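You operate a simulated robot arm through the tools that you are given. There is no shell and no other tool. Be economical: measure what you need, move in short steps, check, and stop when the job is done.

The job below is to be done with a simulated robot arm. You get a single attempt, and the scene is never put back.

## Task
Pin the bolted trough and check its wall-side lip for level with the angle gauge.
Fine: short pin by the red bolt, long pin by the blue bolt; zero the gauge on the trestle top; it ends on the lip showing 0.

The check looks at the end state, three seconds after you hand in, the way a careful person would. Anything else that was tipped, shoved, dropped, spilled or broken makes it a failure.

## Robot
A 7-joint arm with a two-finger gripper, hanging from a carriage that runs on a rail from [-2342, -30] to [537, 7] (x, y) and turns from -329 to 359 degrees about z. Base frame: it is fixed where the carriage stands at the start and does not move with it; the origin is on the floor, on the carriage's upright axis, x ahead of it, y to its left, z up; the surface under the hand at the start is at about z = 850. Readings come in mm, degrees, newtons and seconds.
With the tool pointing down near the work surface it reaches from about 100 to 480 mm from the robot's upright axis, wherever it stands. Its first joint turns from -166.0 to 166.0 degrees. Places, roughly: bolted trough [600, 500, 900]; trestle [1600, 500, 400]; zero key [300, 300, 900]. Payload 1.37 kg.
The tool frame sits at the grasp point between the pads (the TCP): z along the fingers, y along the line on which they close. The tips reach 16 mm beyond it. The gripper opens to 92 mm. The gripper's body begins 74 mm behind the TCP.
Orientation is that of the tool frame in the base frame, as a unit quaternion [w, x, y, z]. With the fingers straight down and closing along the base's y, the tool's x points along the base's -x, its y along +y and its z along -z.

## Interface
- The arm moves only by the tool send_rows. Its argument "commands" is a list of rows, each a list of 3 entries, a list of its own where there are three numbers: the shift along the base's x, y, z in units of 500 mm (1.0 is 500 mm), then the turn, a rotation vector about the base's x, y, z in units of 180 degrees (1.0 is 180 degrees), then the gripper command, from -1 (fully open) to 1 (shut), values between in proportion. In form: [[[tx, ty, tz], [wx, wy, wz], claw], ...]. A call has 1 to 10 rows; each row is the pose to reach, as a shift and turn from the pose commanded when the call began. A call with a number of a shift or a turn outside -1 to 1 is refused whole. Rows are played at 5 a second. More than 50 mm and 8.6 degrees between two rows, or a gripper value outside its range, and nothing of the call is played. Where a pose cannot be reached the arm comes as near as it can. A force on the tool above 40 N (or 10 N above the force at the start of the call, whichever is more), or a blocked arm, ends the call early, and 0.2 s more pass. The fingers move at their own pace and stop on an object; they squeeze with about 26 N. The grip force told is the motor's: it shows also when the fingers shut on nothing. Time passes only in rows, and 0.2 s behind the last, so rows that repeat a pose let the fingers close. It gives the time, the measured TCP pose, the force on the tool (base axes), the opening and the grip force at its end, in the units of the frame above (readings bear some noise), with the torque about the TCP (base axes, N m) and any sound that the robot's microphone picked up.
- Cameras (640 x 400 px; columns grow to the right, rows downward): "scene" is now at [241.5, 50.7, 1748.2]; the picture's right is [0.79, -0.62, 0.01], its down [-0.51, -0.66, -0.54] and it looks along [0.34, 0.43, -0.84] (base axes); focal length 261 px, centre (320, 200). "wrist" rides on the gripper at [71, 19, -111] in the tool frame; the picture's right is [-0.26, 0.97, 0.00], its down [-0.78, -0.21, -0.59] and it looks along [-0.57, -0.15, 0.81] (tool axes); focal length 280 px, centre (320, 200).
- get_image(camera): a new picture of that camera. It takes no simulated time.
- lift_body(by): slides the trunk up (or, below 0, down) by that many mm; the arm and the scene camera ride with it, the base frame stays. It gives what a move gives, with no picture.
- base_move(legs): drives the robot by 1 to 6 legs, each [ahead, left, turn to the left] in mm, mm and degrees, along the robot's own axes; the way and the turn of a leg run together, so that a leg with both is an arc; at most 1500 mm and 180 degrees a leg. The arm and the cameras ride along, it lands a little off, and it stops where it bumps. It keeps to its track: a leg is cut to what the track allows. It gives what a move gives.
- turn_head(pan, tilt): turns the head with the scene camera to pan (to the left, within 155 degrees either way) and tilt (down, from -29 to 69), counted from straight ahead of the robot. It gives what a move gives.
- measure_at(camera, pixels): for up to 12 pixels [column, row] of the newest picture of that camera ("zoom" is the newest enlarged one), the place [x, y, z] in the base frame of the surface seen there, good to about 2 mm. It takes no simulated time.
- zoom(camera, box): a new picture of the part [left, top, right, bottom] of that camera's present view, enlarged. It takes no simulated time.
- sign_off(): hands the job in; it is judged then, once.

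Work in short steps. Measure before you move; look again where a grasp or a placing could have gone wrong, and mend it. You have 80 turns and 68 pictures in all, those below and enlarged ones among them. Open the gripper and draw the arm clear of the work before you hand the job in, unless the task says otherwise; then end with one line.

The tools are called as a command line: name --argument value ..., lists and objects as JSON in quotes. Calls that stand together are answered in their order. send_rows: Moves the arm, as the interface text tells. Its arguments: {"type":"object","properties":{"commands":{"type":"array"}},"required":["commands"]} The other tools are called the same way: lift_body (by) slides the trunk up or down; base_move (legs) drives the base; turn_head (pan, tilt) turns the head that bears the scene camera; get_image (camera) takes a picture; measure_at (camera, pixels) gives the place of the surface under pixels of a picture; zoom (camera, box) takes an enlarged picture of a part of a camera's view; sign_off () hands the job in.

At the start:

```text
t: 0.0
eef_pos: [327.5, 503.8, 1374.7]
tcp_rot: [0.019, 0.0, 0.999, 0.031]
wrist_force: [0.0, -0.7, 0.3]
torque: [0.01, 0.01, 0.0]
gripper_width: 92.0
finger_force: 0.0
trunk travel left (down, up): [-550.0, 110.0]
robot x, y, heading: [3.4, 0.7, -0.2]
head pan, tilt: [52.0, 56.6]
```

scene: 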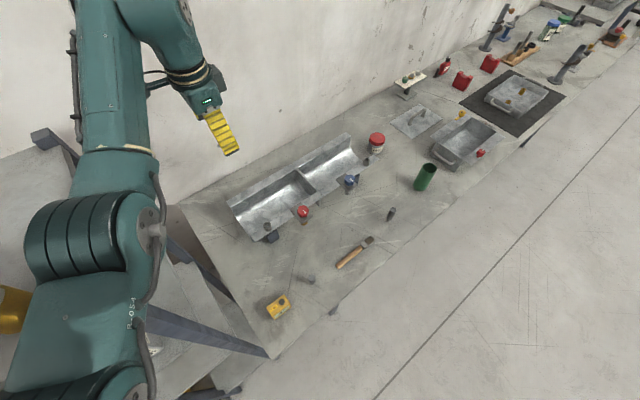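
wrist: 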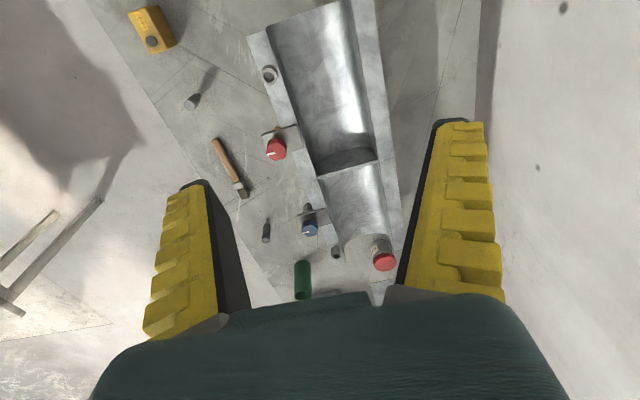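

I see the trough around (300,185), the yellow gauge at (278,307), and loose small pieces at (308,279), (391,214). I zoom to identify them.

zoom --camera "scene" --box '[210, 120, 410, 245]'

zoom --camera "scene" --box '[240, 190, 440, 340]'

zoom --camera "wrist" --box '[100, 0, 420, 300]'

```text
3.20 times, centred on (310, 182) of scene
```

zoom: 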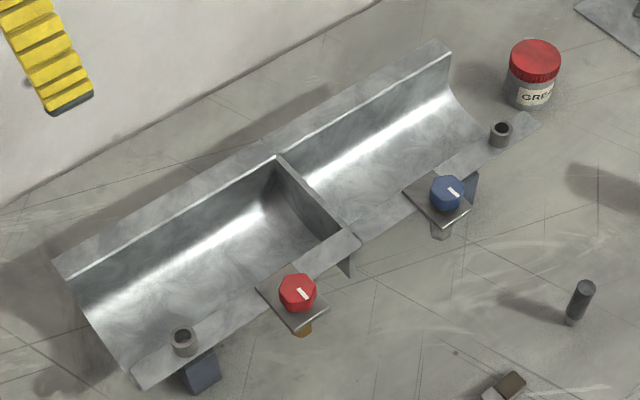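

```text
2.67 times, centred on (340, 265) of scene
```

zoom: 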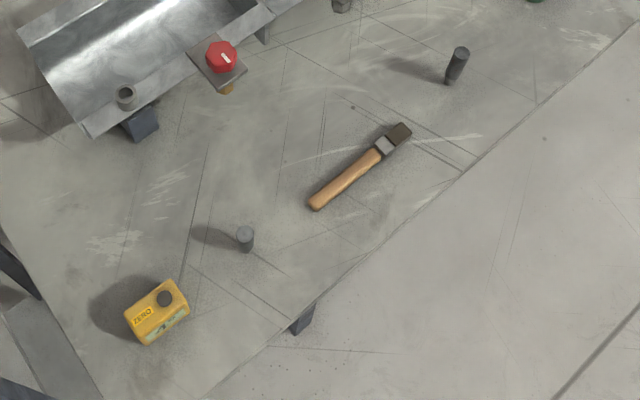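

```text
1.33 times, centred on (260, 150) of wrist
```

zoom: 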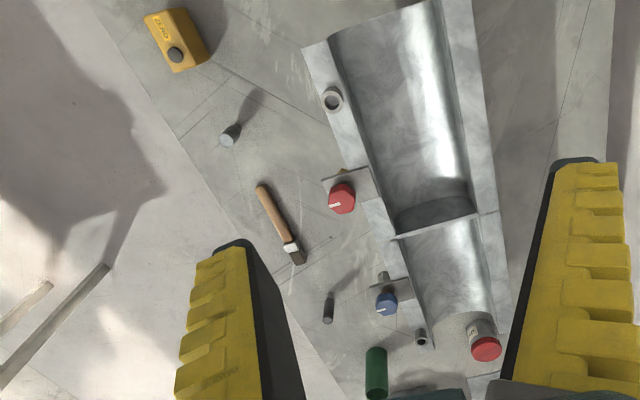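

Now I measure the key points from the scene view.

zoom --camera "scene" --box '[255, 285, 305, 325]'

measure_at --camera "scene" --pixels '[[268, 226], [366, 161], [308, 272], [308, 283], [393, 209], [388, 219], [303, 211], [349, 180], [231, 203], [347, 136], [296, 169], [370, 142]]'

measure_at --camera "wrist" --pixels '[[269, 74], [336, 252], [188, 104], [267, 224], [278, 150], [310, 230], [365, 20], [378, 100], [390, 200], [396, 215], [152, 41], [150, 15]]'

```text
10.00 times, centred on (280, 305) of scene
```

zoom: 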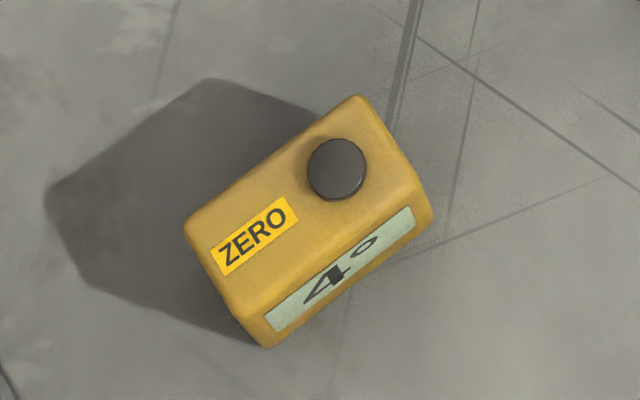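

```text
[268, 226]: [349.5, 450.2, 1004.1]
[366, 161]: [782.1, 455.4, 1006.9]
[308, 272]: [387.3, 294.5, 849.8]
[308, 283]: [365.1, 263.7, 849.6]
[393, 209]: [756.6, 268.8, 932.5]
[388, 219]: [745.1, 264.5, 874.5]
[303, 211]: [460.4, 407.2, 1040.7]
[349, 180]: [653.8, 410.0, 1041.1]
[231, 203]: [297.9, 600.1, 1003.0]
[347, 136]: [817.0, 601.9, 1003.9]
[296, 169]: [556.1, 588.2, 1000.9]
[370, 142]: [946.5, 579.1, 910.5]
```

```text
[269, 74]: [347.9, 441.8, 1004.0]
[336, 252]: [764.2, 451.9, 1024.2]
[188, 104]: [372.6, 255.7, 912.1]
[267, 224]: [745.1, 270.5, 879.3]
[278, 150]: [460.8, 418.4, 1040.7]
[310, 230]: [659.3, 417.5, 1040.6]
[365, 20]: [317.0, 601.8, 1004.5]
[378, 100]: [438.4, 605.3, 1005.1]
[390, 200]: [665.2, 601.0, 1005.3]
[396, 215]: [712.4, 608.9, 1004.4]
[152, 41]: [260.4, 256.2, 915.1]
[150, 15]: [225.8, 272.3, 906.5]
```

Gauge reads 4°, long axis along x with display facing −y. Short pin seems near (370,258), long near (750,268). I measure gauge corners in the zoom and wall/lip points.

measure_at --camera "zoom" --pixels '[[195, 225], [265, 315], [268, 340], [358, 105], [410, 195], [428, 215], [337, 165], [250, 250], [345, 268], [300, 150], [240, 380], [300, 300]]'

measure_at --camera "scene" --pixels '[[270, 178], [275, 182], [279, 184], [271, 172], [260, 160], [240, 140], [280, 140], [330, 150], [332, 153], [335, 156], [232, 200], [236, 205]]'

zoom --camera "scene" --box '[290, 260, 330, 290]'

```text
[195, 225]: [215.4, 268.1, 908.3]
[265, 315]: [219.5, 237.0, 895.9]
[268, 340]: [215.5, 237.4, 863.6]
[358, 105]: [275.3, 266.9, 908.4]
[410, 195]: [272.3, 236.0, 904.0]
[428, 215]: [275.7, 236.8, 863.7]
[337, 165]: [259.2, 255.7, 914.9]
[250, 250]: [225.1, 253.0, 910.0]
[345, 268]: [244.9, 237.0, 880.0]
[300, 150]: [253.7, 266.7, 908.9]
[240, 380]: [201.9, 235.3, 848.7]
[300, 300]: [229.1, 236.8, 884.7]
```

```text
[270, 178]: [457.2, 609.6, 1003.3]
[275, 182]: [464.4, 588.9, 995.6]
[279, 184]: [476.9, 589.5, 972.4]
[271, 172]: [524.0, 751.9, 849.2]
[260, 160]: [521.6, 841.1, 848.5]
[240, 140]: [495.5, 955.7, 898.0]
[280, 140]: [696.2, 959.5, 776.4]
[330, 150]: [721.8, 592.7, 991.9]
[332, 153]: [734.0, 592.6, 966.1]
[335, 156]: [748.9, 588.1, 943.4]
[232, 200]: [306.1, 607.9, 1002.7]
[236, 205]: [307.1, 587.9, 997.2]
```

```text
13.33 times, centred on (310, 275) of scene
```

zoom: 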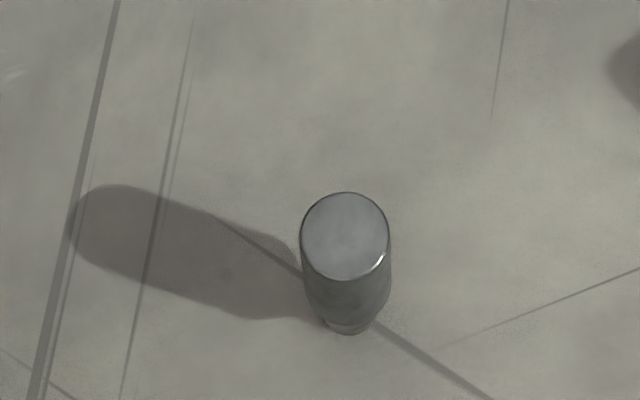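

Measuring the short pin, then zooming on the long pin and the bushings.

measure_at --camera "zoom" --pixels '[[345, 237], [305, 237], [385, 237], [345, 200], [345, 273], [345, 330]]'

zoom --camera "scene" --box '[372, 198, 412, 228]'

```text
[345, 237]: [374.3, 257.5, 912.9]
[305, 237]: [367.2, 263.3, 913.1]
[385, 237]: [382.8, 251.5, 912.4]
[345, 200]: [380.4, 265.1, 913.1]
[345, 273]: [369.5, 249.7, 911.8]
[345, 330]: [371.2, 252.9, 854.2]
```

```text
13.33 times, centred on (392, 213) of scene
```

zoom: 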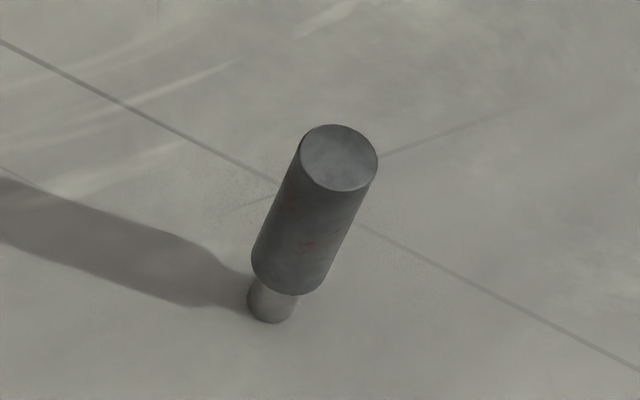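

Long pin has a wide body over a thin nose. Measure it, then zoom on the bushings.

measure_at --camera "zoom" --pixels '[[339, 158], [303, 150], [376, 165], [345, 127], [335, 190], [260, 255], [325, 285], [270, 310]]'

zoom --camera "scene" --box '[248, 212, 288, 242]'

```text
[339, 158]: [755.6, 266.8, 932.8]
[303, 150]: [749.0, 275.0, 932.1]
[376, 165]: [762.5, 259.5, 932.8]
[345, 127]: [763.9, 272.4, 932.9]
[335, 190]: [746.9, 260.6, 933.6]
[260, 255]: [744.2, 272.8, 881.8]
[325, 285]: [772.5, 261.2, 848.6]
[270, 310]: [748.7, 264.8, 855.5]
```

```text
13.33 times, centred on (268, 227) of scene
```

zoom: 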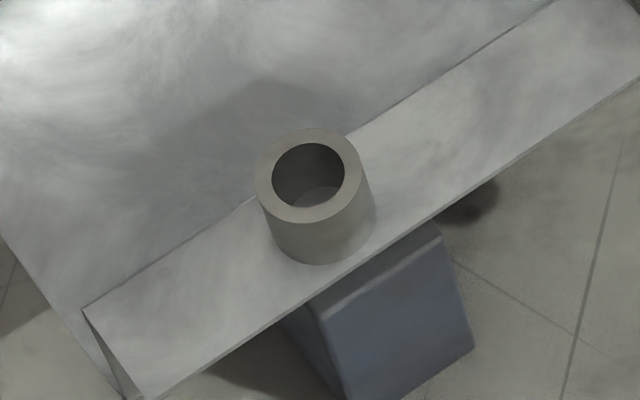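

Measure the red-side bushing rim, then the blue-side one.

measure_at --camera "zoom" --pixels '[[264, 175], [353, 178], [310, 136], [305, 214], [320, 200], [308, 155], [150, 320], [420, 160], [350, 260], [420, 230]]'

zoom --camera "scene" --box '[346, 145, 386, 175]'

```text
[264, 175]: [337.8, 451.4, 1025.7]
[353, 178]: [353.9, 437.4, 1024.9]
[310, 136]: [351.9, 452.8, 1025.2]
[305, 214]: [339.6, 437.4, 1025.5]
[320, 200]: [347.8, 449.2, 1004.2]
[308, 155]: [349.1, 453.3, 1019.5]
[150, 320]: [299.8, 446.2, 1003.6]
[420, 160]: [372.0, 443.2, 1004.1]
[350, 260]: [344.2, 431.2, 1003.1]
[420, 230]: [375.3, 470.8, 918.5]
```

```text
13.33 times, centred on (366, 160) of scene
```

zoom: 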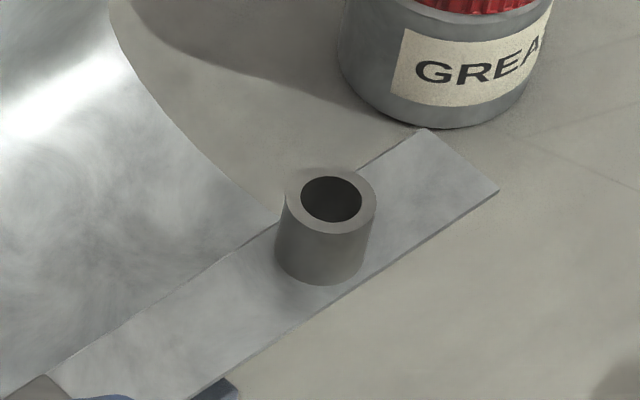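

Red bushing centre ≈ (346,445), rim z 1025. Measure the blue one; also check what's along the way.

measure_at --camera "zoom" --pixels '[[292, 200], [369, 205], [332, 171], [328, 226], [330, 190], [335, 210], [440, 140], [150, 320]]'

measure_at --camera "scene" --pixels '[[376, 138], [425, 168], [368, 240], [340, 264], [100, 30]]'

```text
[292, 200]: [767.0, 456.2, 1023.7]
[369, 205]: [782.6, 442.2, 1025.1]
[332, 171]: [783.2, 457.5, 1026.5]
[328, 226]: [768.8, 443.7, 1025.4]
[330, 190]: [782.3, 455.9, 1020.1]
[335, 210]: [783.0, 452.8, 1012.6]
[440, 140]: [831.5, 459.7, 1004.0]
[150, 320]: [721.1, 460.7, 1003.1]
```

```text
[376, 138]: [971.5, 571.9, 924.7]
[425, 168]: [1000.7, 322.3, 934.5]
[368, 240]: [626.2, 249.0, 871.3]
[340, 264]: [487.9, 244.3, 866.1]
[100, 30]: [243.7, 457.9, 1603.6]
```

I straighten the tool, close the fingers and move above the zero key (260,256), stopping at TCP z≈1000.

send_rows --commands '[[[-0.0134, -0.0496, -0.075], [-0.002, 0.0012, 0], 1], [[-0.0268, -0.0992, -0.15], [-0.004, 0.0024, 0], 1], [[-0.0402, -0.1488, -0.225], [-0.006, 0.0036, 0], 1], [[-0.0536, -0.1984, -0.3], [-0.008, 0.0048, 0], 1], [[-0.067, -0.248, -0.375], [-0.01, 0.006, 0], 1], [[-0.0804, -0.2976, -0.45], [-0.012, 0.0072, 0], 1], [[-0.0938, -0.3472, -0.525], [-0.014, 0.0084, 0], 1], [[-0.1072, -0.3968, -0.6], [-0.016, 0.0096, 0], 1], [[-0.1206, -0.4464, -0.675], [-0.018, 0.011, 0], 1], [[-0.134, -0.496, -0.75], [-0.0197, 0.0121, 0], 1]]'

```text
t: 0.5
eef_pos: [334.6, 503.6, 1491.5]
tcp_rot: [0.084, 0.002, 0.984, 0.16]
wrist_force: [-0.1, 1.0, -0.6]
torque: [0.01, -0.01, 0.0]
gripper_width: 9.8
finger_force: 4.4
trunk travel left (down, up): [-550.0, 110.0]
robot x, y, heading: [-3.6, 1.1, -0.1]
head pan, tilt: [52.0, 56.6]
stopped in row 2: the arm was blocked; the commanded pose is now the measured one
```

The arm jumped up to z 1491 and was blocked. I look at the scene before anything else.

get_image --camera "scene"

```text
57 pictures are left
```

scene: 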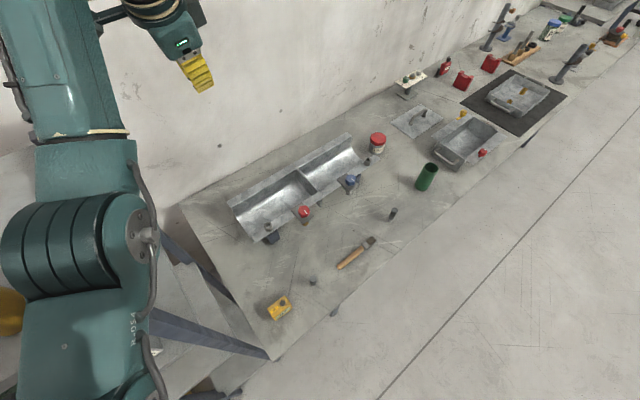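

Nothing on the table is disturbed. I test with a small pure downward move.

send_rows --commands '[[[0, 0, -0.04], [0, 0, 0], 1], [[0, 0, -0.08], [0, 0, 0], 1]]'

```text
t: 1.3
eef_pos: [336.8, 507.1, 1527.7]
tcp_rot: [0.114, 0.002, 0.97, 0.216]
wrist_force: [0.1, 0.0, -1.2]
torque: [-0.01, 0.01, 0.01]
gripper_width: 0.1
finger_force: 26.4
trunk travel left (down, up): [-550.0, 110.0]
robot x, y, heading: [-0.6, -2.8, 0.1]
head pan, tilt: [52.0, 56.6]
stopped in row 2: the arm was blocked; the commanded pose is now the measured one
```

Commanding down raised the hand and tilted it, so the solver is at a limit here. I try moving inward toward the axis at the same height.

send_rows --commands '[[[-0.03, -0.045, 0], [0, 0, 0], 1], [[-0.06, -0.09, 0], [0, 0, 0], 1]]'

```text
t: 1.9
eef_pos: [320.6, 464.6, 1523.5]
tcp_rot: [0.116, 0.005, 0.97, 0.214]
wrist_force: [1.2, 0.0, 0.2]
torque: [-0.06, 0.01, -0.03]
gripper_width: 0.0
finger_force: 26.6
trunk travel left (down, up): [-550.0, 110.0]
robot x, y, heading: [0.8, -2.0, -0.2]
head pan, tilt: [52.0, 56.6]
```

Inward works. I straighten the tool in steps while moving inward and slightly down.

send_rows --commands '[[[-0.03, -0.05, 0], [-0.027, 0.015, 0], 1], [[-0.06, -0.1, 0], [-0.054, 0.03, 0.001], 1], [[-0.09, -0.15, -0.02], [-0.082, 0.045, 0.002], 1], [[-0.11, -0.2, -0.04], [-0.11, 0.06, 0.002], 1], [[-0.13, -0.25, -0.06], [-0.137, 0.0745, 0.003], 1]]'

```text
t: 3.1
eef_pos: [306.4, 428.6, 1374.2]
tcp_rot: [-0.006, -0.004, 1.0, -0.001]
wrist_force: [-0.3, -0.8, 0.6]
torque: [0.01, 0.01, 0.01]
gripper_width: 0.0
finger_force: 25.7
out of reach, approached as far as the arm can: row 2, 3, 4, 5
trunk travel left (down, up): [-550.0, 110.0]
robot x, y, heading: [-0.6, -1.3, 0.1]
head pan, tilt: [52.0, 56.6]
```

Tool is now upright at (306,428,1374). Small downward test.

send_rows --commands '[[[0, 0, -0.05], [0, 0, 0], 1], [[0, 0, -0.1], [0, 0, 0], 1]]'

```text
t: 3.9
eef_pos: [314.3, 444.6, 1408.0]
tcp_rot: [0.032, -0.004, 0.997, 0.065]
wrist_force: [0.7, 0.1, -0.5]
torque: [-0.03, 0.0, 0.04]
gripper_width: 0.2
finger_force: 25.8
trunk travel left (down, up): [-550.0, 110.0]
robot x, y, heading: [0.4, 0.9, 0.0]
head pan, tilt: [52.0, 56.6]
stopped in row 2: the arm was blocked; the commanded pose is now the measured one
```

Going down at this trunk height is blocked, so the arm needs the trunk lowered. I lower by 250 mm (hand to ≈1158, well above the trough).

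lift_body --by -250

get_image --camera "scene"

```text
t: 4.8
eef_pos: [319.9, 454.6, 1472.0]
tcp_rot: [0.083, -0.004, 0.985, 0.154]
wrist_force: [-0.3, 0.0, -0.1]
torque: [0.0, -0.04, 0.01]
gripper_width: 0.0
finger_force: 26.1
trunk travel left (down, up): [-507.0, 153.0]
robot x, y, heading: [-3.3, -0.2, -0.2]
head pan, tilt: [52.0, 56.6]
stopped: the arm was blocked; the commanded pose is now the measured one
```

```text
56 pictures are left
```

scene: 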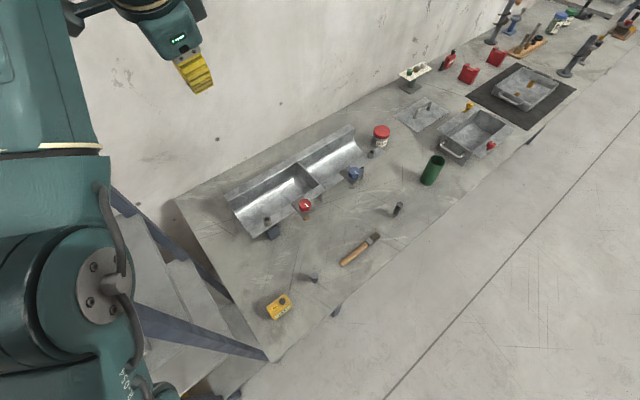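

The trunk too was blocked after 43 mm, with the hand pushed up: some arm link touches something. I raise the trunk 43 back and turn the head to see the arm.

lift_body --by 43

turn_head --pan 100 --tilt 50

get_image --camera "scene"

```text
t: 5.7
eef_pos: [319.5, 454.9, 1514.9]
tcp_rot: [0.081, -0.005, 0.985, 0.151]
wrist_force: [0.4, -0.2, -0.4]
torque: [0.0, 0.05, -0.01]
gripper_width: 0.0
finger_force: 26.3
trunk travel left (down, up): [-550.0, 110.0]
robot x, y, heading: [-3.1, -1.8, 0.0]
head pan, tilt: [52.0, 56.6]
```

```text
t: 6.8
eef_pos: [319.9, 455.2, 1514.6]
tcp_rot: [0.082, -0.004, 0.985, 0.153]
wrist_force: [-0.5, 0.0, -0.3]
torque: [0.01, 0.03, -0.03]
gripper_width: 0.1
finger_force: 25.9
trunk travel left (down, up): [-550.0, 110.0]
robot x, y, heading: [-4.7, 2.4, 0.4]
head pan, tilt: [100.0, 50.0]
```

```text
55 pictures are left
```

scene: 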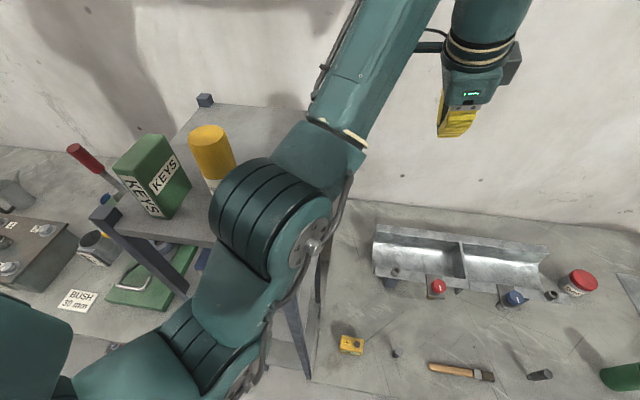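

The elbow was resting over a shelf rack with a KEYS box and a yellow cylinder. I measure that rack before driving off along +x.

measure_at --camera "scene" --pixels '[[210, 135], [150, 150], [205, 100], [110, 215], [280, 125], [270, 190], [300, 220], [230, 280], [340, 70], [310, 150], [185, 290], [325, 250]]'

zoom --camera "scene" --box '[70, 80, 390, 280]'

```text
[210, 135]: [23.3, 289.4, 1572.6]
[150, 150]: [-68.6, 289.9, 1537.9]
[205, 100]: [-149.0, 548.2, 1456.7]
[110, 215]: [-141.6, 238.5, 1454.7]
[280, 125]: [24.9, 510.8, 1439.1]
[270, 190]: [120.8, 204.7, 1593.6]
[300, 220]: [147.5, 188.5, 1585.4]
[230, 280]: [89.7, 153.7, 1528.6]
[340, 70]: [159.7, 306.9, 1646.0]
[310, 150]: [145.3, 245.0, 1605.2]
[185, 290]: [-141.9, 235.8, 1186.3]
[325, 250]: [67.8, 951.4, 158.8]
```

```text
2.00 times, centred on (230, 180) of scene
```

zoom: 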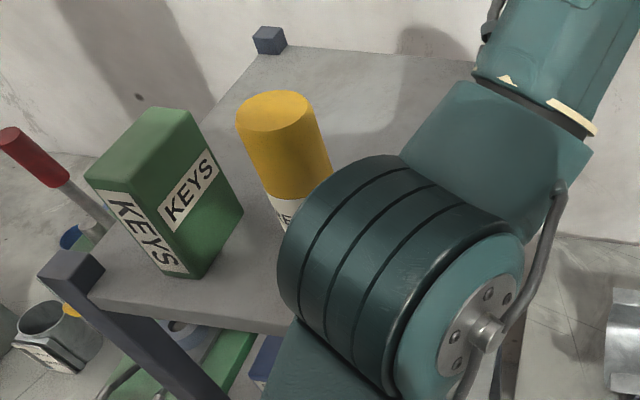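

Shelf top is z≈1440 spanning roughly x −150…150, and its items look upright. I raise the trunk 60 for clearance and drive 450 mm along +x.

lift_body --by 60

base_move --legs '[[450, 0, 0]]'

get_image --camera "scene"

```text
t: 7.8
eef_pos: [319.3, 454.8, 1574.4]
tcp_rot: [0.081, -0.004, 0.985, 0.152]
wrist_force: [0.2, -0.6, -1.2]
torque: [-0.02, 0.02, 0.0]
gripper_width: 0.2
finger_force: 26.1
trunk travel left (down, up): [-610.0, 50.0]
robot x, y, heading: [-3.4, -0.1, -0.1]
head pan, tilt: [100.0, 50.0]
```

```text
t: 10.6
eef_pos: [777.9, 458.5, 1573.8]
tcp_rot: [0.082, 0.001, 0.985, 0.151]
wrist_force: [0.2, 0.5, -0.1]
torque: [0.0, 0.0, 0.02]
gripper_width: 0.0
finger_force: 26.0
trunk travel left (down, up): [-610.0, 50.0]
robot x, y, heading: [450.3, 2.9, -0.6]
head pan, tilt: [100.0, 50.0]
```

```text
53 pictures are left
```

scene: 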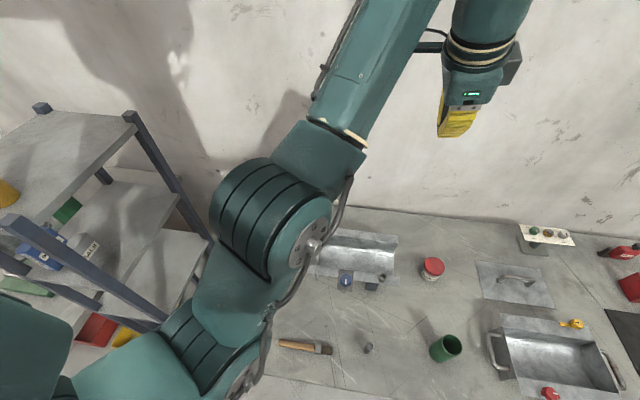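

Clear of the rack now. I straighten the tool and go down to above the long pin (752,266) with the fingers opened to ~60 mm.

send_rows --commands '[[[-0.0052, -0.0384, -0.0848], [-0.0097, 0.0053, 0], -0.3], [[-0.0104, -0.0768, -0.1696], [-0.0194, 0.0105, 0], -0.3], [[-0.0156, -0.1152, -0.2544], [-0.0291, 0.0158, 0], -0.3], [[-0.0208, -0.1536, -0.3392], [-0.0388, 0.021, 0], -0.3], [[-0.026, -0.192, -0.424], [-0.0485, 0.0263, 0], -0.3], [[-0.0312, -0.2304, -0.5088], [-0.0582, 0.0316, 0], -0.3], [[-0.0364, -0.2688, -0.5936], [-0.0679, 0.0368, 0], -0.3], [[-0.0416, -0.3072, -0.6784], [-0.0776, 0.0421, 0], -0.3], [[-0.0468, -0.3456, -0.7632], [-0.0873, 0.0473, 0], -0.3], [[-0.052, -0.384, -0.848], [-0.097, 0.0526, 0], -0.3]]'

turn_head --pan 60 --tilt 60

get_image --camera "scene"

get_image --camera "wrist"

```text
t: 12.8
eef_pos: [749.5, 268.1, 1152.8]
tcp_rot: [0.0, 0.0, 1.0, 0.001]
wrist_force: [0.6, 0.7, -0.3]
torque: [-0.04, 0.02, 0.04]
gripper_width: 62.2
finger_force: 2.3
trunk travel left (down, up): [-610.0, 50.0]
robot x, y, heading: [451.8, 3.4, -0.7]
head pan, tilt: [100.0, 50.0]
```

```text
t: 13.8
eef_pos: [750.2, 268.6, 1153.6]
tcp_rot: [0.001, 0.0, 1.0, 0.0]
wrist_force: [0.7, -1.4, -0.4]
torque: [0.02, -0.01, 0.0]
gripper_width: 62.4
finger_force: 1.7
trunk travel left (down, up): [-610.0, 50.0]
robot x, y, heading: [451.6, 1.0, -0.6]
head pan, tilt: [60.0, 60.0]
```

```text
52 pictures are left
```

scene: 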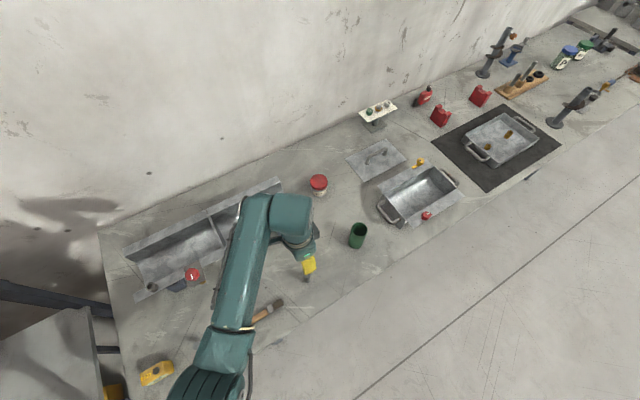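

```text
51 pictures are left
```

wrist: 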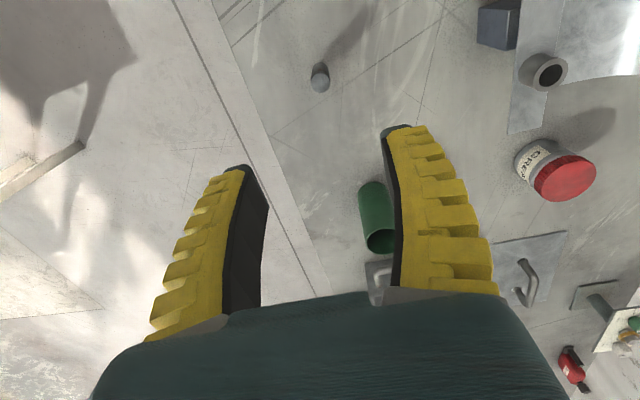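

Motion is exact now. Measure the long pin's top in the wrist view at (320,74).

zoom --camera "wrist" --box '[300, 55, 340, 95]'

measure_at --camera "wrist" --pixels '[[320, 84], [313, 82], [327, 82], [320, 75], [320, 68]]'

```text
10.00 times, centred on (320, 75) of wrist
```

zoom: 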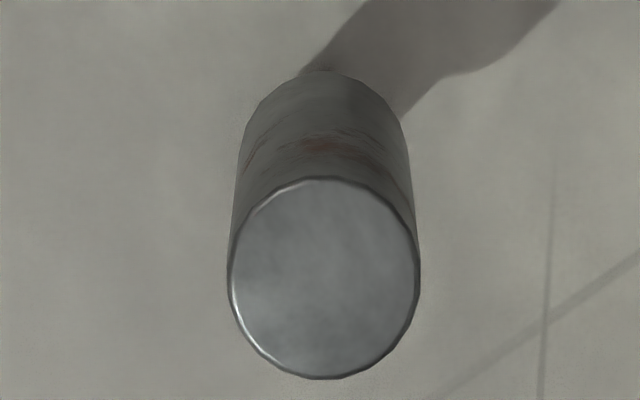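

```text
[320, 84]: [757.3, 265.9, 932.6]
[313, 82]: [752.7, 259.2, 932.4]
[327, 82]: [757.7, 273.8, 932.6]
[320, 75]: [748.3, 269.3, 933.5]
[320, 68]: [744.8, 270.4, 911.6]
```

Pin top centre ≈ (755.7,266.6,932.7). I descend around it to TCP z≈916 without closing.

send_rows --commands '[[[0.0116, -0.0036, -0.09], [0, 0, 0], -0.3], [[0.0116, -0.0036, -0.18], [0, 0, 0], -0.3], [[0.0116, -0.0036, -0.27], [0, 0, 0], -0.3], [[0.0116, -0.0036, -0.36], [0, 0, 0], -0.3], [[0.0116, -0.0036, -0.42], [0, 0, 0], -0.3], [[0.0116, -0.0036, -0.474], [0, 0, 0], -0.3], [[0.0116, -0.0036, -0.474], [0, 0, 0], -0.3]]'

get_image --camera "wrist"

```text
t: 15.4
eef_pos: [758.1, 264.6, 917.0]
tcp_rot: [0.0, 0.001, 1.0, -0.001]
wrist_force: [0.7, -0.1, -0.2]
torque: [-0.03, 0.0, -0.01]
gripper_width: 62.3
finger_force: 2.3
trunk travel left (down, up): [-610.0, 50.0]
robot x, y, heading: [448.8, 2.7, -0.3]
head pan, tilt: [60.0, 60.0]
```

```text
49 pictures are left
```

wrist: 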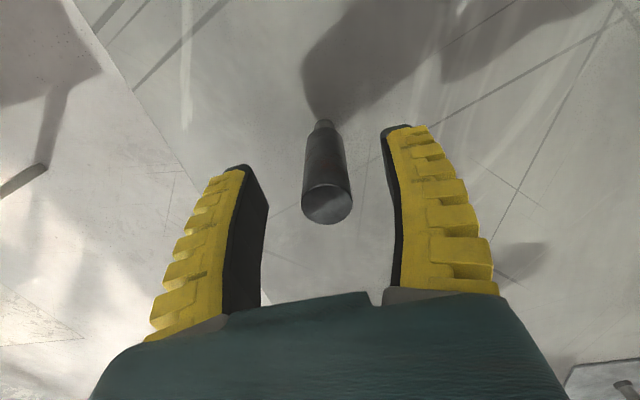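

Pin is ~2 mm off in y; shift +2 in y, −1.5 in x, then close on it.

send_rows --commands '[[[-0.003, 0.0045, 0], [0, 0, 0], -0.3], [[-0.003, 0.0045, 0], [0, 0, 0], 0.3], [[-0.003, 0.0045, 0], [0, 0, 0], 1], [[-0.003, 0.0045, 0], [0, 0, 0], 1], [[-0.003, 0.0045, 0], [0, 0, 0], 1]]'

```text
t: 16.6
eef_pos: [756.6, 266.2, 915.6]
tcp_rot: [0.001, -0.001, 1.0, -0.002]
wrist_force: [0.5, 0.1, -0.1]
torque: [0.03, 0.03, -0.01]
gripper_width: 15.5
finger_force: 25.6
trunk travel left (down, up): [-610.0, 50.0]
robot x, y, heading: [448.9, 5.0, -0.6]
head pan, tilt: [60.0, 60.0]
```

Closed at 15.5 mm with full force. Lift 40 mm and look.

send_rows --commands '[[[0, 0, 0.04], [0, 0, 0], 1], [[0, 0, 0.1], [0, 0, 0], 1], [[0, 0, 0.18], [0, 0, 0], 1], [[0, 0, 0.27], [0, 0, 0], 1], [[0, 0, 0.36], [0, 0, 0], 1]]'

get_image --camera "wrist"

zoom --camera "scene" --box '[240, 180, 380, 300]'

```text
t: 17.9
eef_pos: [755.3, 266.5, 1094.0]
tcp_rot: [-0.001, 0.0, 1.0, -0.001]
wrist_force: [0.2, -0.2, -1.7]
torque: [0.05, -0.03, 0.02]
gripper_width: 15.1
finger_force: 26.0
trunk travel left (down, up): [-610.0, 50.0]
robot x, y, heading: [449.5, 7.3, -0.5]
head pan, tilt: [60.0, 60.0]
```

```text
48 pictures are left
```

wrist: 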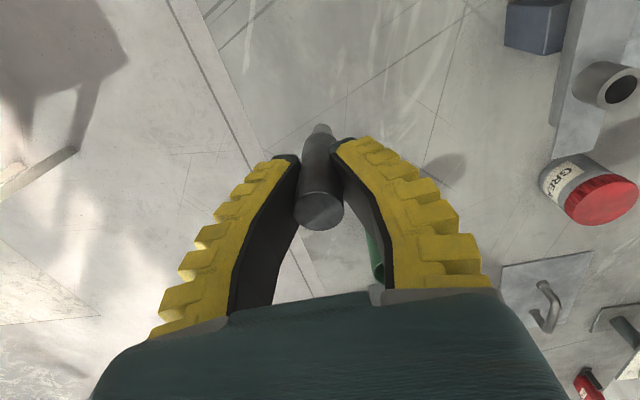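

```text
3.33 times, centred on (310, 240) of scene
```

zoom: 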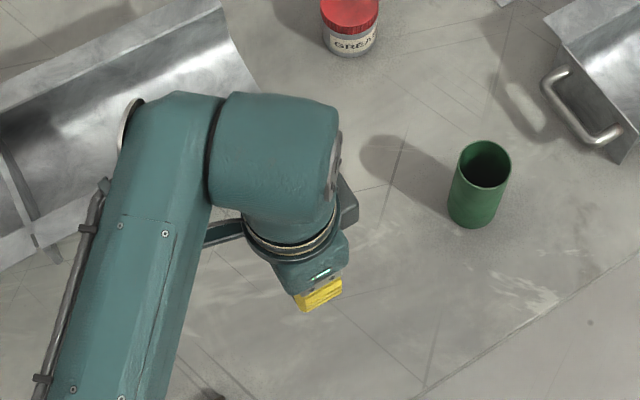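

Held well. I check the nose position in the wrist view and remeasure the blue bushing.

zoom --camera "wrist" --box '[280, 100, 360, 150]'

measure_at --camera "wrist" --pixels '[[622, 69], [622, 107], [605, 89], [637, 87], [606, 70], [622, 90], [321, 127]]'

```text
8.00 times, centred on (320, 125) of wrist
```

zoom: 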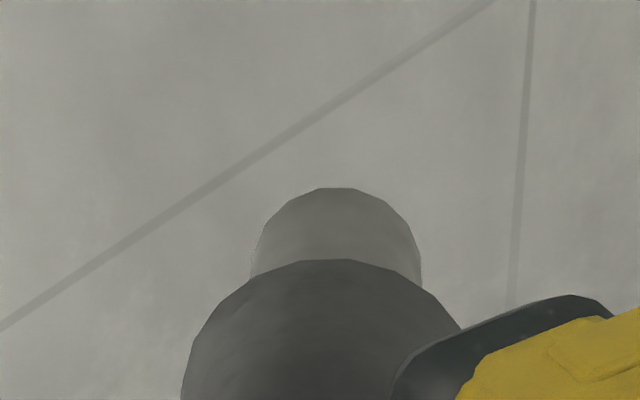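

```text
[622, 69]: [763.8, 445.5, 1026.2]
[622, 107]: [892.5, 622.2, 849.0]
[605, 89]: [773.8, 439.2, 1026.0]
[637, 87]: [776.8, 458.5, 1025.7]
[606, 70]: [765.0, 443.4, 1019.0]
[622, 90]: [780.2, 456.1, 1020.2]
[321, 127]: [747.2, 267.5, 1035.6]
```

Nose is on axis, ~1.4 mm toward +y. Target radius is large, so I raise the hand 160, drive to the rail end (+85), then drop the trunk 150.

send_rows --commands '[[[0, 0, 0.08], [0, 0, 0], 1], [[0, 0, 0.16], [0, 0, 0], 1], [[0, 0, 0.24], [0, 0, 0], 1], [[0, 0, 0.32], [0, 0, 0], 1]]'

base_move --legs '[[85, 0, 0.5]]'

lift_body --by -150

```text
t: 18.9
eef_pos: [753.4, 266.5, 1251.0]
tcp_rot: [-0.003, 0.0, 1.0, -0.001]
wrist_force: [-0.3, -0.4, -1.6]
torque: [0.01, 0.0, 0.01]
gripper_width: 15.3
finger_force: 26.0
trunk travel left (down, up): [-610.0, 50.0]
robot x, y, heading: [447.0, 5.3, -0.7]
head pan, tilt: [60.0, 60.0]
```

```text
t: 19.9
eef_pos: [833.8, 270.9, 1251.6]
tcp_rot: [0.0, -0.004, 1.0, -0.001]
wrist_force: [-0.4, -0.5, -1.5]
torque: [0.01, 0.0, 0.0]
gripper_width: 14.9
finger_force: 26.2
trunk travel left (down, up): [-610.0, 50.0]
robot x, y, heading: [533.7, 1.8, -0.2]
head pan, tilt: [60.0, 60.0]
```

```text
t: 21.7
eef_pos: [833.7, 270.6, 1101.9]
tcp_rot: [0.0, -0.004, 1.0, 0.0]
wrist_force: [0.1, 1.1, -1.4]
torque: [-0.01, 0.01, 0.0]
gripper_width: 14.7
finger_force: 26.3
trunk travel left (down, up): [-460.0, 200.0]
robot x, y, heading: [526.7, 4.9, -0.2]
head pan, tilt: [60.0, 60.0]
```

Move over the blue bushing at (775.3,448), z≈1125, rising first.

send_rows --commands '[[[-0.01, 0.03, 0.046], [0, 0, 0], 1], [[-0.03, 0.09, 0.06], [0, 0, 0], 1], [[-0.055, 0.17, 0.06], [0, 0, 0], 1], [[-0.08, 0.25, 0.06], [0, 0, 0], 1], [[-0.1, 0.31, 0.06], [0, 0, 0], 1], [[-0.117, 0.355, 0.06], [0, 0, 0], 1], [[-0.117, 0.355, 0.06], [0, 0, 0], 1], [[-0.117, 0.355, 0.06], [0, 0, 0], 1]]'

get_image --camera "wrist"

get_image --camera "scene"

```text
t: 23.5
eef_pos: [776.5, 449.9, 1129.2]
tcp_rot: [0.0, -0.005, 1.0, -0.002]
wrist_force: [-0.1, 0.0, -0.8]
torque: [-0.01, -0.01, 0.02]
gripper_width: 14.4
finger_force: 25.6
trunk travel left (down, up): [-460.0, 200.0]
robot x, y, heading: [530.2, 6.7, -0.1]
head pan, tilt: [60.0, 60.0]
```

```text
45 pictures are left
```

wrist: 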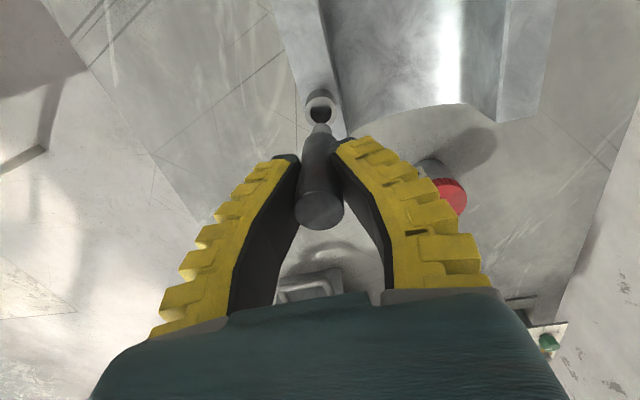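

```text
44 pictures are left
```

scene: 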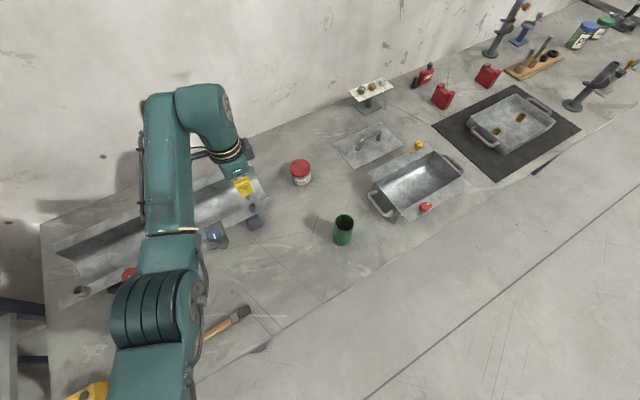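

Zoom in on the nose and bushing to align visually (axis at rim height should be near (320,114)).

zoom --camera "wrist" --box '[280, 85, 360, 135]'

measure_at --camera "zoom" --pixels '[[210, 145], [440, 145], [325, 70], [320, 100], [325, 200]]'

```text
8.00 times, centred on (320, 110) of wrist
```

zoom: 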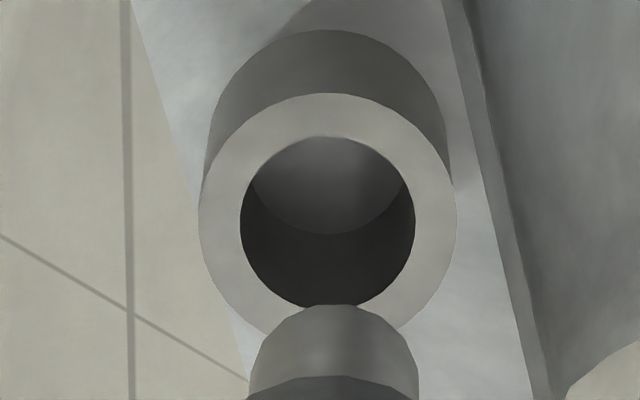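

```text
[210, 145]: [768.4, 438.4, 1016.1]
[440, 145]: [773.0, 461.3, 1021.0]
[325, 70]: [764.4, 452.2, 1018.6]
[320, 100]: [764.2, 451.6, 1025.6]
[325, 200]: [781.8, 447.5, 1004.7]
```

Hole and nose line up within ~0.5 mm. I descend 46 mm slowly so the nose just enters.

send_rows --commands '[[[-0.0005, -0.0008, -0.03], [0, 0, 0], 1], [[-0.0005, -0.0008, -0.05], [0, 0, 0], 1], [[-0.0005, -0.0008, -0.065], [0, 0, 0], 1], [[-0.0005, -0.0008, -0.075], [0, 0, 0], 1], [[-0.0005, -0.0008, -0.084], [0, 0, 0], 1], [[-0.0005, -0.0008, -0.092], [0, 0, 0], 1], [[-0.0005, -0.0008, -0.092], [0, 0, 0], 1]]'

zoom --camera "wrist" --box '[270, 90, 370, 160]'

```text
t: 25.1
eef_pos: [774.7, 448.1, 1085.1]
tcp_rot: [0.0, -0.004, 1.0, 0.0]
wrist_force: [-0.1, -0.1, -1.0]
torque: [-0.02, -0.01, 0.03]
gripper_width: 14.0
finger_force: 26.5
trunk travel left (down, up): [-460.0, 200.0]
robot x, y, heading: [531.6, 6.5, -0.1]
head pan, tilt: [60.0, 60.0]
```

```text
5.71 times, centred on (320, 125) of wrist
```

zoom: 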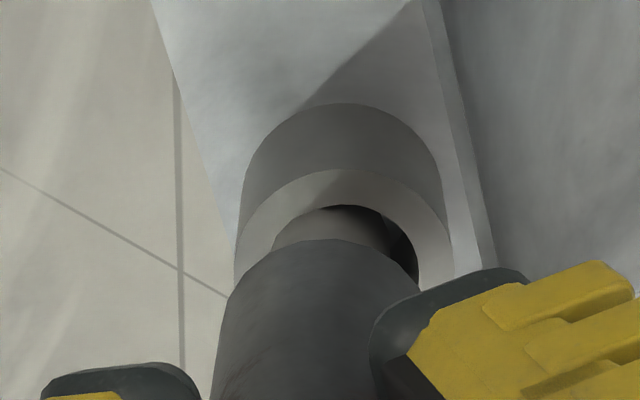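

Nose is inside but ~1 mm toward −y; shift +1 and continue down in small steps until seating.

send_rows --commands '[[[0, 0.002, 0], [0, 0, 0], 1], [[0, 0.002, -0.008], [0, 0, 0], 1], [[0, 0.002, -0.016], [0, 0, 0], 1], [[0, 0.002, -0.024], [0, 0, 0], 1], [[0, 0.002, -0.032], [0, 0, 0], 1], [[0, 0.002, -0.032], [0, 0, 0], 1]]'

zoom --camera "wrist" --box '[270, 90, 370, 160]'

```text
t: 26.5
eef_pos: [773.9, 449.5, 1069.8]
tcp_rot: [0.0, -0.004, 1.0, 0.0]
wrist_force: [-2.5, -2.2, 8.6]
torque: [-0.17, 0.16, 0.02]
gripper_width: 13.8
finger_force: 26.2
trunk travel left (down, up): [-460.0, 200.0]
robot x, y, heading: [531.2, 8.0, -0.4]
head pan, tilt: [60.0, 60.0]
```

```text
5.71 times, centred on (320, 125) of wrist
```

zoom: 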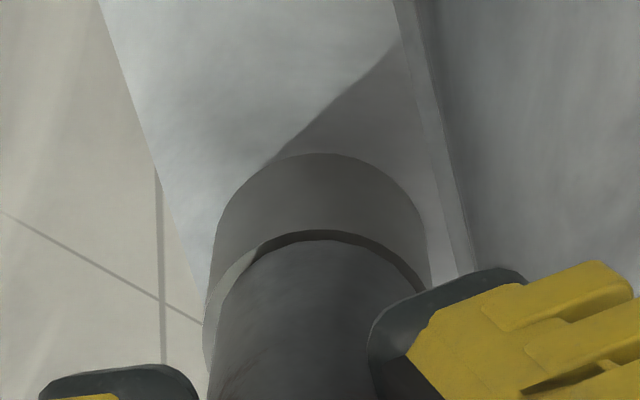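

Contact 8.6 N at TCP 1069.8 (pin bottom ≈1004.8 = hole bottom): seated. Release and rise.

send_rows --commands '[[[0, 0, 0], [0, 0, 0], 0.5], [[0, 0, 0], [0, 0, 0], 0], [[0, 0, 0], [0, 0, 0], -0.3], [[0, 0, 0], [0, 0, 0], -0.3], [[0, 0, 0.05], [0, 0, 0], -0.3], [[0, 0, 0.12], [0, 0, 0], -0.3], [[0, 0, 0.2], [0, 0, 0], -0.3], [[0, 0, 0.28], [0, 0, 0], -0.3]]'

get_image --camera "wrist"

```text
t: 28.3
eef_pos: [772.1, 450.1, 1210.6]
tcp_rot: [0.0, -0.004, 1.0, -0.001]
wrist_force: [-0.4, 0.2, 0.0]
torque: [0.03, -0.02, -0.04]
gripper_width: 62.4
finger_force: 1.9
trunk travel left (down, up): [-460.0, 200.0]
robot x, y, heading: [531.8, 5.7, -0.0]
head pan, tilt: [60.0, 60.0]
```

```text
40 pictures are left
```

wrist: 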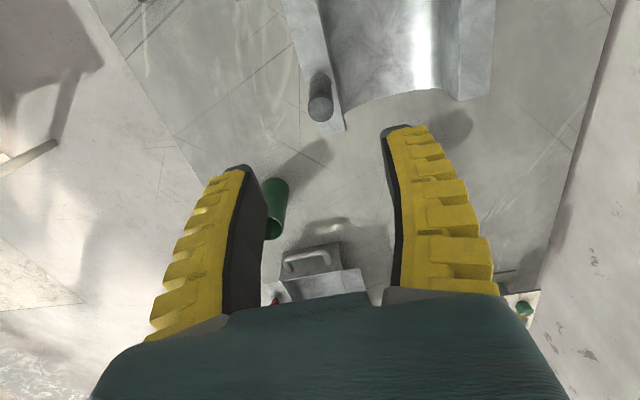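

Long pin is standing in its bushing. Now move over the short pin (374.5,257.5) at z≈1085.

send_rows --commands '[[[-0.0795, -0.0385, -0.025], [0, 0, 0], -0.3], [[-0.159, -0.077, -0.05], [0, 0, 0], -0.3], [[-0.2385, -0.1155, -0.075], [0, 0, 0], -0.3], [[-0.318, -0.154, -0.1], [0, 0, 0], -0.3], [[-0.3975, -0.1925, -0.125], [0, 0, 0], -0.3], [[-0.477, -0.231, -0.15], [0, 0, 0], -0.3], [[-0.5565, -0.2695, -0.175], [0, 0, 0], -0.3], [[-0.636, -0.308, -0.2], [0, 0, 0], -0.3], [[-0.7155, -0.3465, -0.225], [0, 0, 0], -0.3], [[-0.795, -0.385, -0.25], [0, 0, 0], -0.3]]'

get_image --camera "wrist"

```text
t: 30.5
eef_pos: [374.6, 259.8, 1081.4]
tcp_rot: [0.0, -0.004, 1.0, 0.0]
wrist_force: [0.1, -0.2, 0.2]
torque: [0.01, 0.04, -0.01]
gripper_width: 62.2
finger_force: 1.6
out of reach, approached as far as the arm can: row 3, 4, 5, 6, 7
trunk travel left (down, up): [-460.0, 200.0]
robot x, y, heading: [527.9, 5.8, 0.0]
head pan, tilt: [60.0, 60.0]
```

```text
39 pictures are left
```

wrist: 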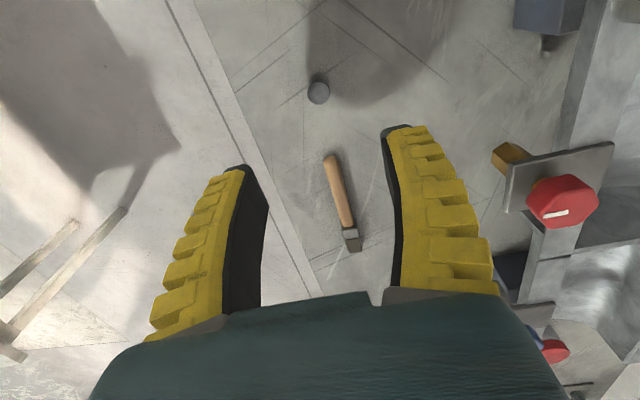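

Measure the short pin top at (318,93).

measure_at --camera "wrist" --pixels '[[318, 93], [308, 93], [328, 93], [318, 84], [318, 101]]'

```text
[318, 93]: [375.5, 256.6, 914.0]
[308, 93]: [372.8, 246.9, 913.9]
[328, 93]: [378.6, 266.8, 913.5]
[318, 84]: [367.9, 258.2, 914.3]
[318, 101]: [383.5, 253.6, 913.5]
```

Pin centre ≈ (375.3,257), top 913.5. Descend to TCP z≈898.

send_rows --commands '[[[0.0014, -0.0054, -0.09], [0, 0, 0], -0.3], [[0.0014, -0.0054, -0.18], [0, 0, 0], -0.3], [[0.0014, -0.0054, -0.26], [0, 0, 0], -0.3], [[0.0014, -0.0054, -0.32], [0, 0, 0], -0.3], [[0.0014, -0.0054, -0.367], [0, 0, 0], -0.3], [[0.0014, -0.0054, -0.367], [0, 0, 0], -0.3]]'

get_image --camera "wrist"

```text
t: 31.9
eef_pos: [378.0, 255.8, 900.8]
tcp_rot: [0.0, -0.004, 1.0, 0.0]
wrist_force: [-1.2, -0.1, -0.1]
torque: [0.02, -0.02, -0.01]
gripper_width: 62.5
finger_force: 2.0
trunk travel left (down, up): [-460.0, 200.0]
robot x, y, heading: [531.4, 4.6, 0.1]
head pan, tilt: [60.0, 60.0]
```

```text
38 pictures are left
```

wrist: 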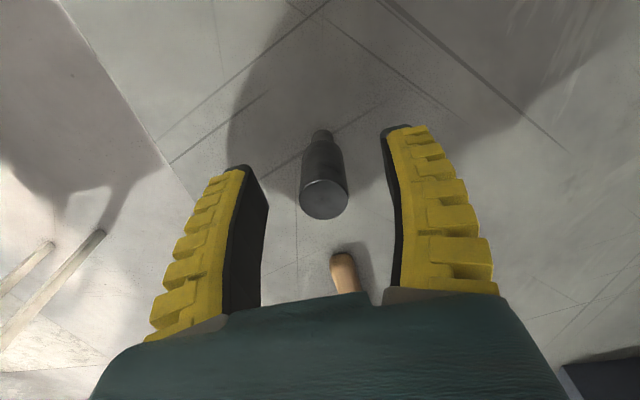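

Pin is ~2.7 mm toward −x and 1.4 mm toward +y; adjust and close.

send_rows --commands '[[[-0.0054, 0.0028, -0.004], [0, 0, 0], -0.3], [[-0.0054, 0.0028, -0.004], [0, 0, 0], 0.3], [[-0.0054, 0.0028, -0.004], [0, 0, 0], 1], [[-0.0054, 0.0028, -0.004], [0, 0, 0], 1], [[-0.0054, 0.0028, -0.004], [0, 0, 0], 1], [[-0.0054, 0.0028, 0.04], [0, 0, 0], 1], [[-0.0054, 0.0028, 0.12], [0, 0, 0], 1], [[-0.0054, 0.0028, 0.21], [0, 0, 0], 1], [[-0.0054, 0.0028, 0.3], [0, 0, 0], 1], [[-0.0054, 0.0028, 0.39], [0, 0, 0], 1]]'

get_image --camera "wrist"

zoom --camera "wrist" --box '[280, 110, 360, 160]'

```text
t: 34.1
eef_pos: [376.9, 253.5, 1096.5]
tcp_rot: [0.001, -0.004, 1.0, -0.001]
wrist_force: [-0.2, -0.4, -0.9]
torque: [0.01, -0.01, 0.02]
gripper_width: 14.9
finger_force: 26.6
trunk travel left (down, up): [-460.0, 200.0]
robot x, y, heading: [533.7, 3.6, -0.2]
head pan, tilt: [60.0, 60.0]
```

```text
37 pictures are left
```

wrist: 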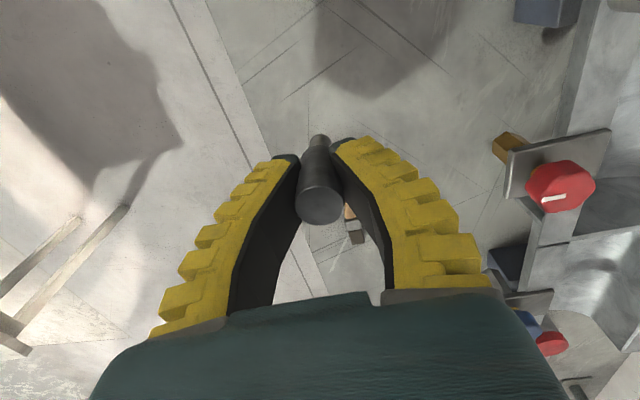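

```text
8.00 times, centred on (320, 135) of wrist
```

zoom: 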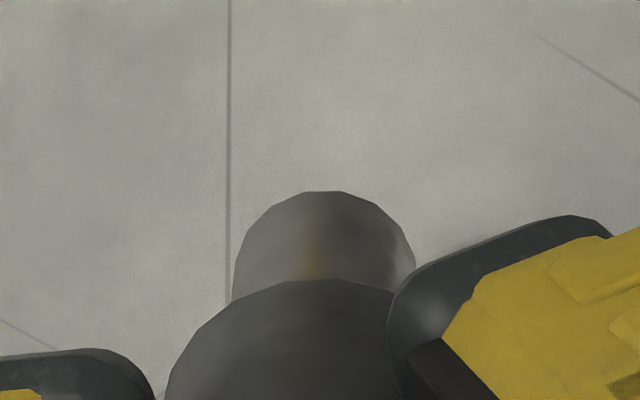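

Short pin held on axis. Move over the red-side bushing (346,445) at z≈1125.

send_rows --commands '[[[0, 0.02, 0.05], [0, 0, 0], 1], [[-0.01, 0.1, 0.056], [0, 0, 0], 1], [[-0.025, 0.18, 0.056], [0, 0, 0], 1], [[-0.04, 0.26, 0.056], [0, 0, 0], 1], [[-0.05, 0.33, 0.056], [0, 0, 0], 1], [[-0.059, 0.378, 0.056], [0, 0, 0], 1], [[-0.059, 0.378, 0.056], [0, 0, 0], 1], [[-0.059, 0.378, 0.056], [0, 0, 0], 1]]'

get_image --camera "wrist"

zoom --camera "wrist" --box '[270, 90, 370, 150]'

```text
t: 35.9
eef_pos: [347.7, 443.7, 1124.4]
tcp_rot: [0.001, -0.005, 1.0, -0.001]
wrist_force: [-1.0, -0.5, -0.8]
torque: [-0.01, -0.01, -0.02]
gripper_width: 14.5
finger_force: 25.9
out of reach, approached as far as the arm can: row 1, 2
trunk travel left (down, up): [-460.0, 200.0]
robot x, y, heading: [528.8, 5.3, -0.1]
head pan, tilt: [60.0, 60.0]
```

```text
35 pictures are left
```

wrist: 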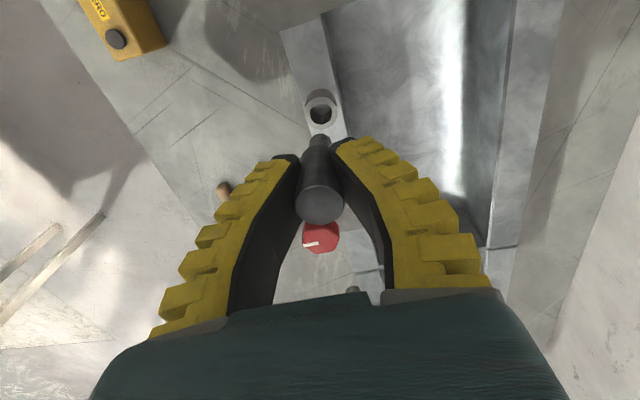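

```text
6.40 times, centred on (320, 120) of wrist
```

zoom: 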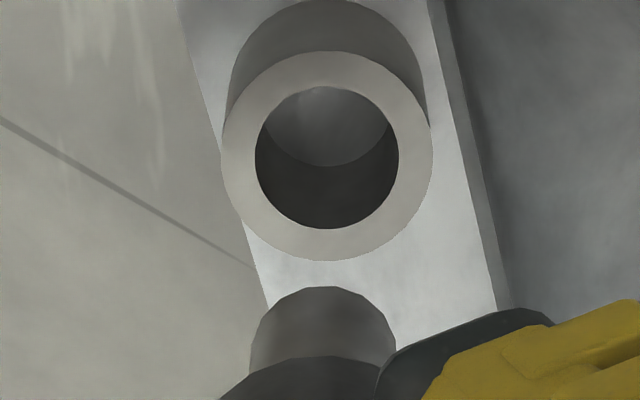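

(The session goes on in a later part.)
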